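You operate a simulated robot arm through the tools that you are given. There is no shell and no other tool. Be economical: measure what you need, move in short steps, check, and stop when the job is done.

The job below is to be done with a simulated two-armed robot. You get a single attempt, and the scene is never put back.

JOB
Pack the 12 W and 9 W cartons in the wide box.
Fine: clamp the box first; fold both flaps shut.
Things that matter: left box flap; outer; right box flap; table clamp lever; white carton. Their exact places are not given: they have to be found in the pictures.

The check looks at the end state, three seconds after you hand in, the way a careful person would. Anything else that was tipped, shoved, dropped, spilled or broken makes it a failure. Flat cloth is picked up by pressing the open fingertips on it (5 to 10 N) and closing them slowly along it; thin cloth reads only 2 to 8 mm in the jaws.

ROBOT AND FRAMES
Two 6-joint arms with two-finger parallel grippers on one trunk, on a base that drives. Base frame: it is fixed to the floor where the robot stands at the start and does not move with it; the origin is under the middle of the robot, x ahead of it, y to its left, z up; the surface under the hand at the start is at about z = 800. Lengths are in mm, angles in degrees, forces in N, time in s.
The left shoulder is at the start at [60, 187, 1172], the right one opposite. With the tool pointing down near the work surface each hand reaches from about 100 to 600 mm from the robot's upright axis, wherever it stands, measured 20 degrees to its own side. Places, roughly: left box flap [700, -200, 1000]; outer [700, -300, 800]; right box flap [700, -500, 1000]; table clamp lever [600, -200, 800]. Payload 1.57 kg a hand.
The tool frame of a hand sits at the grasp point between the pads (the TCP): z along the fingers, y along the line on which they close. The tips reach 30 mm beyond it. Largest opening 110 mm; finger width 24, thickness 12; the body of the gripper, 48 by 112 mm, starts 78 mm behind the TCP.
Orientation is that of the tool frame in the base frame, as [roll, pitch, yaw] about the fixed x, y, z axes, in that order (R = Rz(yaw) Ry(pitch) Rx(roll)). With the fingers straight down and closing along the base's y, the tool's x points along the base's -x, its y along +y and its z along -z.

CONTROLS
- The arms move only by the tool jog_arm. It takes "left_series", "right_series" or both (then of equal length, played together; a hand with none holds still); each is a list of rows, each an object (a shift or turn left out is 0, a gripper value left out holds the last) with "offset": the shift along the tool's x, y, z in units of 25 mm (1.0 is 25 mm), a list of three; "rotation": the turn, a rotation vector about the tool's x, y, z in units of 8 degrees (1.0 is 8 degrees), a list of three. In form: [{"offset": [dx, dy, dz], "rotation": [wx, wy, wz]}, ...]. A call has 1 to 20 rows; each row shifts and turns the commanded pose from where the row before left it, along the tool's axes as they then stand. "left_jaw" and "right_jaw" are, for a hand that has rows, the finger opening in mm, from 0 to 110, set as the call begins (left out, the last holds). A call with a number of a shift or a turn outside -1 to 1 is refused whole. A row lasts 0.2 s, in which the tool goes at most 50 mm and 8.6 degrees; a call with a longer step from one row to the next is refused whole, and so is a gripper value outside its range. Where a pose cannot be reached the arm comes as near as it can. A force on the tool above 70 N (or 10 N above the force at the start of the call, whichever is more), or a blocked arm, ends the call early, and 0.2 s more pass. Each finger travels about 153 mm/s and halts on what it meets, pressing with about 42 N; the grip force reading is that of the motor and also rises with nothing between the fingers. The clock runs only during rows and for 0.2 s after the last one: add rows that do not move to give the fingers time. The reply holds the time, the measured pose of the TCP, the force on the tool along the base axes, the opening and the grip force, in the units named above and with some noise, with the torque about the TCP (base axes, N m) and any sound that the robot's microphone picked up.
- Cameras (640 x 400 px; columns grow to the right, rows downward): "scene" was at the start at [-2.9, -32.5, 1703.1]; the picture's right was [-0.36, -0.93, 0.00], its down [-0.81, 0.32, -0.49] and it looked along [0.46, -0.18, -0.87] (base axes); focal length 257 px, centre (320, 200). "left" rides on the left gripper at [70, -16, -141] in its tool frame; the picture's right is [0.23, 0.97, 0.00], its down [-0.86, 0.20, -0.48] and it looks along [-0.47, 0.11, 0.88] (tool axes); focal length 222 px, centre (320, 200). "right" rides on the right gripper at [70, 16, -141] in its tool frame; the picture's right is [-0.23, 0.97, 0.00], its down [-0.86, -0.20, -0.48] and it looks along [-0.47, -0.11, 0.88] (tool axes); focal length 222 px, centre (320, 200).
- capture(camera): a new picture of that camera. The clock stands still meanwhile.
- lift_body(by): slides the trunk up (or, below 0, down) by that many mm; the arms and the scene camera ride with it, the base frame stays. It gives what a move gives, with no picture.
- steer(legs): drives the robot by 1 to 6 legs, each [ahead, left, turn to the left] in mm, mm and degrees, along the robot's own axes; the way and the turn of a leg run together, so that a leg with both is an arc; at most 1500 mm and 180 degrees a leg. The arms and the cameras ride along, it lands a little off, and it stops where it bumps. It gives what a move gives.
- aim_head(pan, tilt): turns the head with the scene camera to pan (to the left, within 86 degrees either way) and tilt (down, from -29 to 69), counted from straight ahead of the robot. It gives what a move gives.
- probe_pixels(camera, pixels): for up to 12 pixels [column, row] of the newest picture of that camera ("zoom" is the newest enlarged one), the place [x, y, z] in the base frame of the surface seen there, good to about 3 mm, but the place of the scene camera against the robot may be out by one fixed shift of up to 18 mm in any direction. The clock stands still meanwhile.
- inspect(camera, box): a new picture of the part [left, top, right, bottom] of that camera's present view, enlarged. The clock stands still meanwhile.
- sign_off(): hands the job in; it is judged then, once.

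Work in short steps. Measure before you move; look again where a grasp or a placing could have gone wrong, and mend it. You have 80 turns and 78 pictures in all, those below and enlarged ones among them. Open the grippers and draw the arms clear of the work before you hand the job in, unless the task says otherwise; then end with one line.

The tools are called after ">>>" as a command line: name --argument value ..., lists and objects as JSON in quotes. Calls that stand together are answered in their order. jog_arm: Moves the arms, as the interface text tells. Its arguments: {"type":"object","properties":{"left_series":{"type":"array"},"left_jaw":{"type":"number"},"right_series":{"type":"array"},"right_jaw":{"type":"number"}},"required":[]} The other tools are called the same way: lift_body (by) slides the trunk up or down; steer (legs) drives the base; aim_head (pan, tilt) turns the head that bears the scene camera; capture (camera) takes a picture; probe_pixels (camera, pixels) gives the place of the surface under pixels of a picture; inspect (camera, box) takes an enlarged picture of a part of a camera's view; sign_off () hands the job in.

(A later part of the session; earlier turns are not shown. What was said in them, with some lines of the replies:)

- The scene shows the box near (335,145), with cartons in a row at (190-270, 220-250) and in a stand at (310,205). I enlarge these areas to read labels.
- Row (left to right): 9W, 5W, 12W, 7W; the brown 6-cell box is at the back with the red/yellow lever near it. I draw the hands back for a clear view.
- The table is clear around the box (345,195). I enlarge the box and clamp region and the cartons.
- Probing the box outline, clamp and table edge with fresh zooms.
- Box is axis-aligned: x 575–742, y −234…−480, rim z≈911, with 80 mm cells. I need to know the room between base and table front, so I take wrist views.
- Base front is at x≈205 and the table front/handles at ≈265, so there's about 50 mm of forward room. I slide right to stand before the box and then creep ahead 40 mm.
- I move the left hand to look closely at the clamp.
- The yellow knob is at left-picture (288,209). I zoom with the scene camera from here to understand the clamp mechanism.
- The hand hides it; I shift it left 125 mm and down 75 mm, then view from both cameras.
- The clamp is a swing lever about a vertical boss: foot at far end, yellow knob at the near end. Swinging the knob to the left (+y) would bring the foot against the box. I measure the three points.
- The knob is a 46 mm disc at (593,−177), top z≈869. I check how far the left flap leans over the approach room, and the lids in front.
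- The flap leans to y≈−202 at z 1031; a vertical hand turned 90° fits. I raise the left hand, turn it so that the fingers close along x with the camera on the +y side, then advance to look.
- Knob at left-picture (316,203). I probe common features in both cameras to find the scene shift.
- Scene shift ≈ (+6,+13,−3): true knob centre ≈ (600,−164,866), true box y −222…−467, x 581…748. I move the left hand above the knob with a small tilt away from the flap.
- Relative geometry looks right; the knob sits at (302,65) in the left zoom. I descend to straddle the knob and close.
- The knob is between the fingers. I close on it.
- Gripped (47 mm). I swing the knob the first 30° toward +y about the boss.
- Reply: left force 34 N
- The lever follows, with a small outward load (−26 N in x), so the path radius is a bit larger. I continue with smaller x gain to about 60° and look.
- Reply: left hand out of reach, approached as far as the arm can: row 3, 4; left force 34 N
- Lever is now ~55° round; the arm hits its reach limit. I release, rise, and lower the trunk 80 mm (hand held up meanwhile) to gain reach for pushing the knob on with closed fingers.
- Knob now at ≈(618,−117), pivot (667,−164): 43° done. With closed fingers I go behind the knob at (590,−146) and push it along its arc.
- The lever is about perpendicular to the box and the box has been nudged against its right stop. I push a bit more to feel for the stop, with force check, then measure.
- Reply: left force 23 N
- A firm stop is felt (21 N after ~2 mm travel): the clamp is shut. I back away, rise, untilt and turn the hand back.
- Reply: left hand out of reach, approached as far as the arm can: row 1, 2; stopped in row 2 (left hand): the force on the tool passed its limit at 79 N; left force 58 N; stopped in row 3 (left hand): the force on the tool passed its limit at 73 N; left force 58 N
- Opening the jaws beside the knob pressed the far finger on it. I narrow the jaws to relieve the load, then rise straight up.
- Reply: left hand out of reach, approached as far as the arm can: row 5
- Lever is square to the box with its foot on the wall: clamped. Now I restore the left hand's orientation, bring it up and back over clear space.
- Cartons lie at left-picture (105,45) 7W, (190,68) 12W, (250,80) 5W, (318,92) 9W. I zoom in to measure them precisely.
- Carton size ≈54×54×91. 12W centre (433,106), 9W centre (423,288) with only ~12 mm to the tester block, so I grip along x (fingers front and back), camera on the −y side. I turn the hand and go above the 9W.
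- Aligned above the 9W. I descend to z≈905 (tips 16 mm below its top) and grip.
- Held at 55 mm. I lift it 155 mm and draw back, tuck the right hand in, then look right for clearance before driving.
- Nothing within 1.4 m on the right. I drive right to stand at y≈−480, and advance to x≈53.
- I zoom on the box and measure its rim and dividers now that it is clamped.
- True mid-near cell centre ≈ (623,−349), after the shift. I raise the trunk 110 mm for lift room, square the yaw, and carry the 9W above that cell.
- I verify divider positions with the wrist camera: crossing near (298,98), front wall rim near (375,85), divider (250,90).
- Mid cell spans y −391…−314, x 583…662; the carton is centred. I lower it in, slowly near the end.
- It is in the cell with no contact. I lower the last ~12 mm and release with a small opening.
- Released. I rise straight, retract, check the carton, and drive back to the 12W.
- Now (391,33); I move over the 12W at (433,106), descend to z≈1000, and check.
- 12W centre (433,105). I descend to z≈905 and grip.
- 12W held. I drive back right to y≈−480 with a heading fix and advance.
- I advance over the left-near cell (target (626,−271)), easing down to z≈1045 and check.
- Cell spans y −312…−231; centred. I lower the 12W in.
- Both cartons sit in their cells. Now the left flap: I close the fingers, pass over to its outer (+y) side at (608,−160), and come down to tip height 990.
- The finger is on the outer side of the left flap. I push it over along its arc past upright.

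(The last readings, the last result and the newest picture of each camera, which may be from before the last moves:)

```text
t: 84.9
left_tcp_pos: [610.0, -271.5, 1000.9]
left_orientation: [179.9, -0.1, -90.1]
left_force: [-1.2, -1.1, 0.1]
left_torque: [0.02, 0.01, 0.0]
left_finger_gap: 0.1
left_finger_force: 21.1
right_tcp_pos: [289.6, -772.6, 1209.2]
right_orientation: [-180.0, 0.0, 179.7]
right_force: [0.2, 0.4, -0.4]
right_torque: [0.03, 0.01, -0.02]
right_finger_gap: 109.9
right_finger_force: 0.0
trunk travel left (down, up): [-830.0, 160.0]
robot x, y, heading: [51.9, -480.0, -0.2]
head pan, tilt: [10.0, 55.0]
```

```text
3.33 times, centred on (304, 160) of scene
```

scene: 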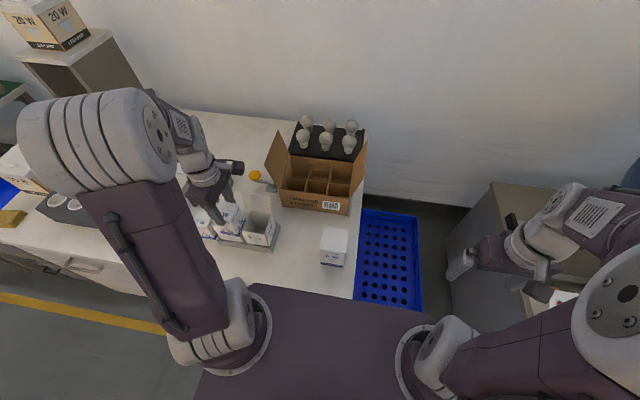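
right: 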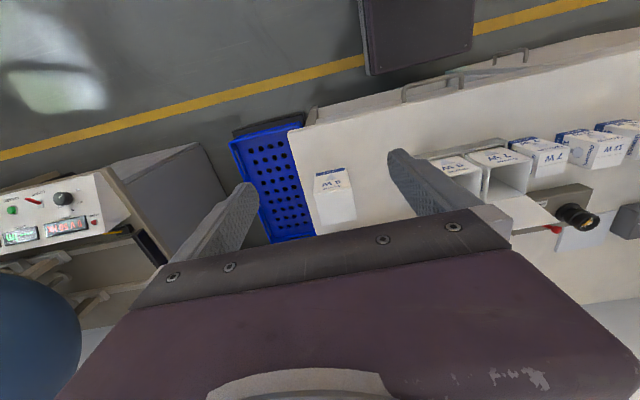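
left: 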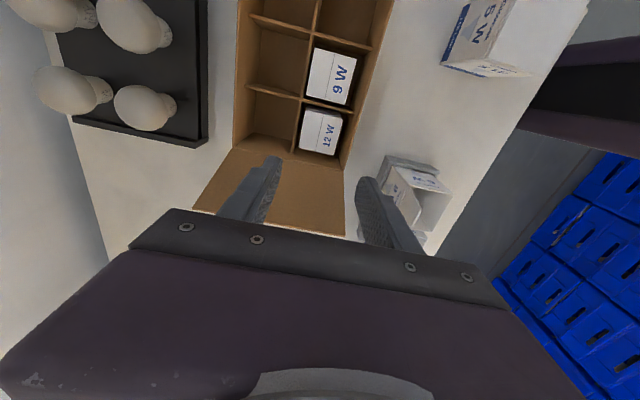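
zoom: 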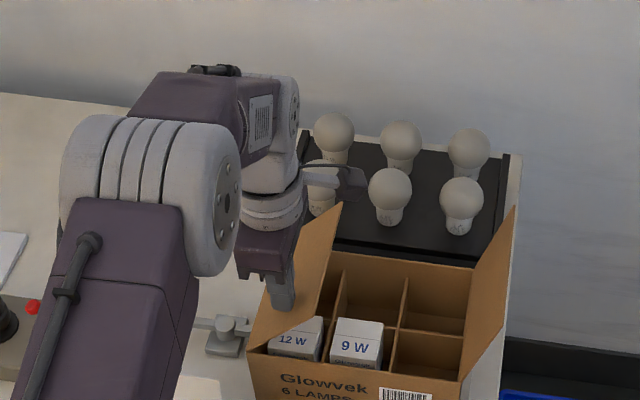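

The flap folds with little force. I go on down to closed.

>>> jog_arm --left_series '[{"offset": [0.46, 0, 0.4]}, {"offset": [0.46, 0, 0.4]}, {"offset": [0.18, 0, 0.44]}, {"offset": [0.18, 0, 0.44]}, {"offset": [0.06, 0, 0.38]}, {"offset": [0.06, 0, 0.38]}, {}]'

>>> inspect --camera "scene" --box '[220, 100, 388, 220]'

```text
t: 86.5
left_tcp_pos: [608.2, -306.4, 942.1]
left_orientation: [179.9, 0.0, -90.2]
left_force: [-1.0, 1.6, 7.5]
left_torque: [0.13, 0.09, -0.01]
left_finger_gap: 0.0
left_finger_force: 21.1
right_tcp_pos: [289.6, -772.9, 1209.3]
right_orientation: [-180.0, 0.0, 179.8]
right_force: [-0.1, -0.4, 0.9]
right_torque: [-0.02, 0.0, 0.02]
right_finger_gap: 109.9
right_finger_force: 0.0
trunk travel left (down, up): [-830.0, 160.0]
robot x, y, heading: [46.2, -480.5, -0.1]
head pan, tilt: [10.0, 55.0]
```

```text
3.33 times, centred on (304, 160) of scene
```

zoom: 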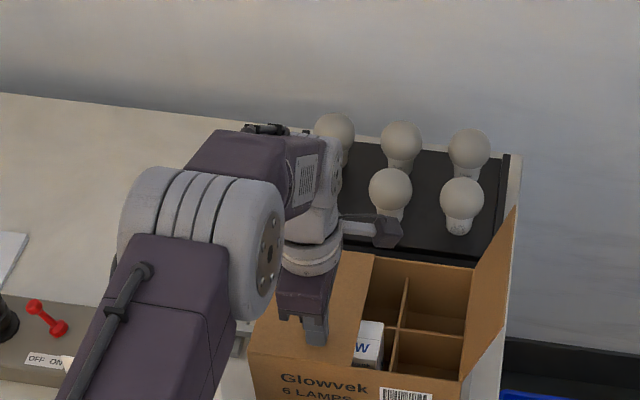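

The left flap lies flat (7.5 N contact). I raise the hand and retract, then see whether it stays while repositioning for the right hand.

>>> jog_arm --left_series '[{"offset": [0, 0, -0.5]}, {"offset": [0, 0, -1]}, {"offset": [0, 0, -1]}, {"offset": [0, 0, -1]}, {"offset": [0, 0, -1]}, {"offset": [0, 0, -1]}, {"offset": [0, 0, -1]}, {"offset": [0, 1, 0]}, {"offset": [0, 1, 0]}, {"offset": [0, 1, 0]}, {"offset": [0, 1, 0]}, {"offset": [0, 1, 0]}, {"offset": [0, 1, 0]}, {"offset": [0, 1, 0]}, {"offset": [0, 1, 0]}, {"offset": [0, 1, 0]}]'

>>> steer --legs '[[0, 165, 0]]'

>>> aim_head --pan -5 --tilt 55

>>> capture --camera "scene"

```text
t: 89.9
left_tcp_pos: [380.4, -304.0, 1106.7]
left_orientation: [-179.9, -0.1, -90.1]
left_force: [1.1, -0.5, -0.3]
left_torque: [-0.03, -0.03, 0.01]
left_finger_gap: 0.1
left_finger_force: 21.1
right_tcp_pos: [290.0, -772.8, 1210.6]
right_orientation: [-179.9, 0.0, 179.7]
right_force: [-0.8, -0.1, 0.6]
right_torque: [-0.04, -0.03, -0.02]
right_finger_gap: 110.0
right_finger_force: 0.0
trunk travel left (down, up): [-830.0, 160.0]
robot x, y, heading: [46.1, -477.8, -0.5]
head pan, tilt: [10.0, 55.0]
```

```text
t: 91.3
left_tcp_pos: [384.1, -150.5, 1107.6]
left_orientation: [179.9, 0.0, -90.3]
left_force: [0.4, -1.4, -0.6]
left_torque: [0.01, 0.01, -0.02]
left_finger_gap: 0.2
left_finger_force: 20.8
right_tcp_pos: [290.5, -618.2, 1208.5]
right_orientation: [179.9, -0.1, 179.6]
right_force: [-0.4, -0.2, 0.0]
right_torque: [0.04, 0.01, 0.0]
right_finger_gap: 109.9
right_finger_force: 0.0
trunk travel left (down, up): [-830.0, 160.0]
robot x, y, heading: [48.6, -321.8, -0.5]
head pan, tilt: [10.0, 55.0]
```

```text
t: 92.1
left_tcp_pos: [384.9, -146.1, 1105.5]
left_orientation: [-180.0, -0.2, -90.3]
left_force: [-0.2, 0.5, 1.1]
left_torque: [0.02, 0.0, 0.0]
left_finger_gap: 0.2
left_finger_force: 20.9
right_tcp_pos: [290.4, -615.1, 1210.5]
right_orientation: [-179.9, 0.1, 179.6]
right_force: [0.8, -0.3, 0.1]
right_torque: [0.02, 0.04, 0.0]
right_finger_gap: 110.0
right_finger_force: 0.1
trunk travel left (down, up): [-830.0, 160.0]
robot x, y, heading: [48.3, -324.4, -0.1]
head pan, tilt: [-5.0, 55.0]
```

```text
17 pictures are left
```

scene: 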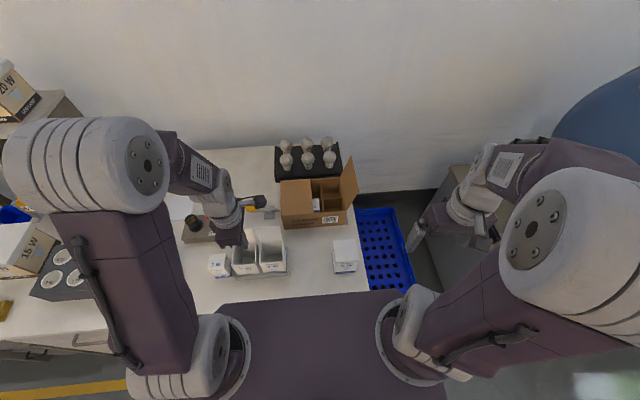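

The left flap stays shut and the knob is still at the clamped place. Now the right hand: fingers closed, go to the outer side of the right flap at (608,−540), tips at z≈990.

>>> jog_arm --right_series '[{"offset": [-0.98, 0.2, 0.34]}, {"offset": [-0.98, 0.2, 0.34]}, {"offset": [-0.98, 0.2, 0.34]}, {"offset": [-0.98, 0.2, 0.34]}, {"offset": [-0.98, 0.2, 0.34]}, {"offset": [-0.98, 0.2, 0.34]}, {"offset": [-0.98, 0.2, 0.34]}, {"offset": [-0.98, 0.2, 0.34]}, {"offset": [-0.98, 0.2, 0.34]}, {"offset": [-0.98, 0.2, 0.34]}, {"offset": [-0.98, 0.2, 0.34]}, {"offset": [-0.98, 0.2, 0.34]}, {"offset": [-0.98, 0.2, 0.34]}, {"offset": [0, 0.2, 0.8]}, {"offset": [0, 0.2, 0.8]}, {"offset": [0, 0, 0.8]}, {"offset": [0, 0, 0.8]}, {}]' --right_jaw 0

>>> inspect --camera "scene" --box '[250, 110, 418, 230]'

```text
t: 95.9
left_tcp_pos: [384.5, -145.6, 1106.2]
left_orientation: [180.0, -0.1, -90.3]
left_force: [-0.1, -0.1, 1.1]
left_torque: [0.0, 0.0, 0.02]
left_finger_gap: 0.0
left_finger_force: 21.1
right_tcp_pos: [609.6, -544.1, 1018.6]
right_orientation: [-180.0, 0.0, 179.6]
right_force: [0.0, 0.4, 0.1]
right_torque: [0.02, -0.01, 0.0]
right_finger_gap: 0.0
right_finger_force: 21.0
trunk travel left (down, up): [-830.0, 160.0]
robot x, y, heading: [53.1, -319.6, -0.4]
head pan, tilt: [-5.0, 55.0]
```

```text
3.33 times, centred on (334, 170) of scene
```

zoom: 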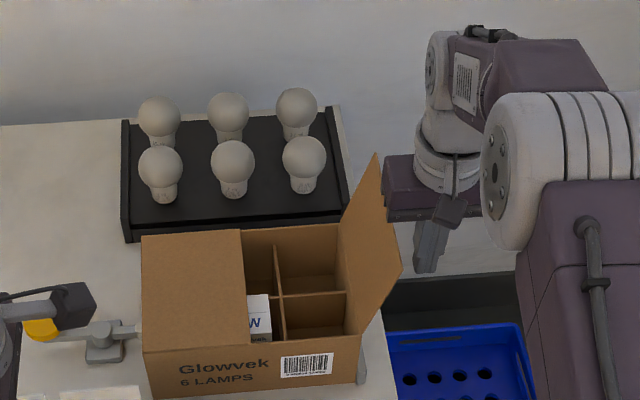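

In place outside the right flap. I push it over its arc.

>>> jog_arm --right_series '[{"offset": [0, 0.82, 0]}, {"offset": [0, 0.81, 0]}, {"offset": [0, 0.81, 0]}, {"offset": [0, 0.54, 0.14]}, {"offset": [0, 0.54, 0.14]}, {"offset": [0, 0.56, 0.2]}, {"offset": [0, 0.56, 0.2]}]'

>>> inspect --camera "scene" --box '[250, 110, 418, 230]'

```text
t: 97.5
left_tcp_pos: [385.5, -146.9, 1106.5]
left_orientation: [179.9, -0.1, -90.4]
left_force: [0.7, 0.0, -0.7]
left_torque: [0.0, 0.02, 0.0]
left_finger_gap: 0.0
left_finger_force: 21.7
right_tcp_pos: [610.1, -426.4, 1003.5]
right_orientation: [-180.0, 0.0, 179.6]
right_force: [0.4, 0.0, -0.2]
right_torque: [-0.05, -0.01, 0.01]
right_finger_gap: 0.1
right_finger_force: 21.5
trunk travel left (down, up): [-830.0, 160.0]
robot x, y, heading: [51.5, -323.9, -0.5]
head pan, tilt: [-5.0, 55.0]
```

```text
3.33 times, centred on (334, 170) of scene
```

zoom: 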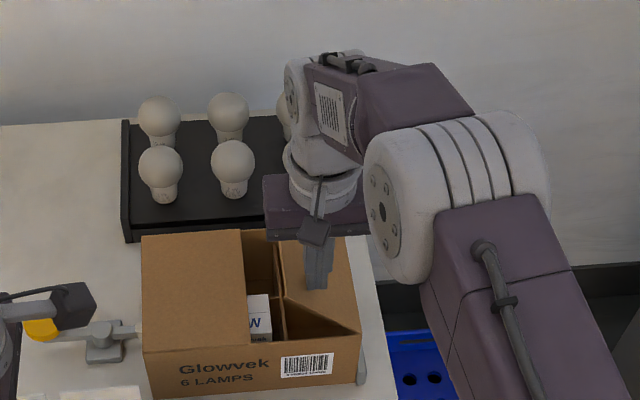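

The right flap is past upright and following. I press it down flat.

>>> jog_arm --right_series '[{"offset": [0, 0.46, 0.4]}, {"offset": [0, 0.46, 0.4]}, {"offset": [0, 0.18, 0.44]}, {"offset": [0, 0.18, 0.44]}, {"offset": [0, 0.06, 0.38]}, {"offset": [0, 0.06, 0.44]}, {}]'

>>> jog_arm --right_series '[{"offset": [0, 0, -0.5]}, {"offset": [0, 0, -1]}, {"offset": [0, 0, -1]}, {"offset": [0, 0, -1]}, {"offset": [0, -1, -1]}, {"offset": [0, -1, -1]}, {"offset": [0, -1, -1]}, {"offset": [1, -1, 0]}, {"offset": [1, -1, 0]}, {"offset": [1, -1, 0]}, {"offset": [1, 0, 0]}, {"offset": [1, 0, 0]}, {"offset": [1, 0, 0]}, {"offset": [1, 0, 0]}, {"offset": [1, 0, 0]}, {"offset": [1, 0, 0]}]'

>>> inspect --camera "scene" --box '[250, 110, 418, 230]'

```text
t: 99.1
left_tcp_pos: [383.0, -147.8, 1107.3]
left_orientation: [-179.9, 0.0, -90.4]
left_force: [-0.5, 0.3, -0.6]
left_torque: [0.01, -0.02, 0.01]
left_finger_gap: 0.0
left_finger_force: 21.0
right_tcp_pos: [609.6, -391.4, 942.0]
right_orientation: [180.0, 0.1, 179.6]
right_force: [0.0, -4.1, 10.1]
right_torque: [-0.12, 0.04, 0.04]
right_finger_gap: 0.1
right_finger_force: 20.7
trunk travel left (down, up): [-830.0, 160.0]
robot x, y, heading: [46.9, -318.9, -0.2]
head pan, tilt: [-5.0, 55.0]
```

```text
t: 102.5
left_tcp_pos: [382.8, -147.0, 1107.0]
left_orientation: [180.0, -0.1, -90.3]
left_force: [0.4, 0.6, -0.3]
left_torque: [0.02, -0.02, 0.01]
left_finger_gap: 0.1
left_finger_force: 21.0
right_tcp_pos: [382.7, -541.2, 1103.9]
right_orientation: [-180.0, 0.0, 179.6]
right_force: [-0.5, -0.1, 0.7]
right_torque: [0.0, -0.05, 0.06]
right_finger_gap: 0.0
right_finger_force: 21.6
trunk travel left (down, up): [-830.0, 160.0]
robot x, y, heading: [46.4, -320.3, -0.6]
head pan, tilt: [-5.0, 55.0]
```

```text
3.33 times, centred on (334, 170) of scene
```

zoom: 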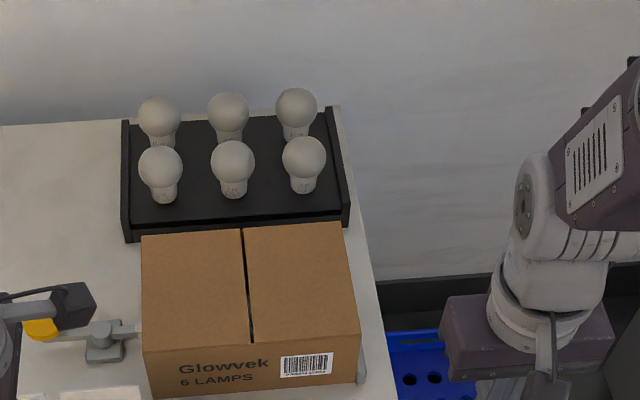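

Both flaps lie shut. I open the grippers, draw the arms back, and do a last look over clamp and table.

>>> jog_arm --left_series '[{"offset": [0, 1, 0]}, {"offset": [-1, 1, 0]}, {"offset": [-1, 1, 0]}, {"offset": [-1, 0, 0]}, {"offset": [-1, 0, 0]}]' --right_series '[{"offset": [1, 0, 0]}, {"offset": [1, -1, 0]}, {"offset": [1, -1, 0]}, {}, {}]' --left_jaw 110 --right_jaw 110

>>> capture --camera "scene"

>>> inspect --camera "scene" --box '[230, 170, 310, 230]'

```text
t: 103.7
left_tcp_pos: [321.8, -42.6, 1110.5]
left_orientation: [-179.9, -0.3, -90.5]
left_force: [-0.5, 0.2, 0.2]
left_torque: [0.05, -0.05, -0.02]
left_finger_gap: 109.9
left_finger_force: 0.0
left hand out of reach, approached as far as the arm can: row 3
right_tcp_pos: [309.7, -587.7, 1101.2]
right_orientation: [-179.9, -0.1, 179.7]
right_force: [0.6, -0.3, -0.2]
right_torque: [0.01, 0.0, -0.01]
right_finger_gap: 110.2
right_finger_force: 0.1
trunk travel left (down, up): [-830.0, 160.0]
robot x, y, heading: [49.4, -319.2, -0.4]
head pan, tilt: [-5.0, 55.0]
```

```text
13 pictures are left
```

scene: 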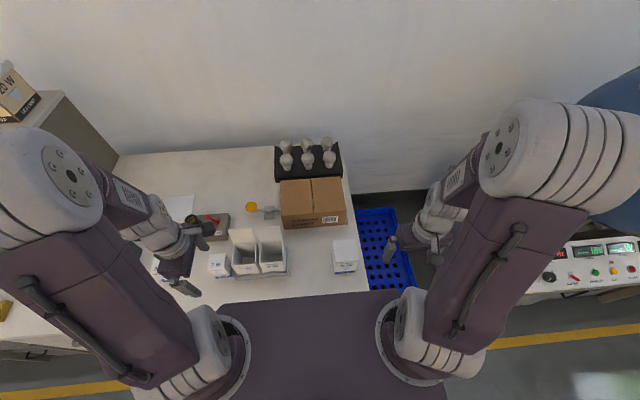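

```text
6.67 times, centred on (270, 200) of scene
```

zoom: 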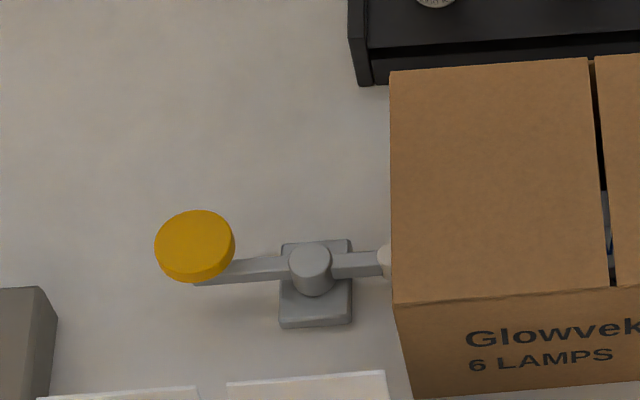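

The clamp foot is pressed on the box, both flaps are shut, and everything else visible in the picture stands as before; the grippers are open and clear, so I hand in.

>>> sign_off

```text
The job is handed in.
```

I clamped the box, packed the 12 W and 9 W cartons in the two near cells (left and middle), folded both flaps shut, and handed the job in.
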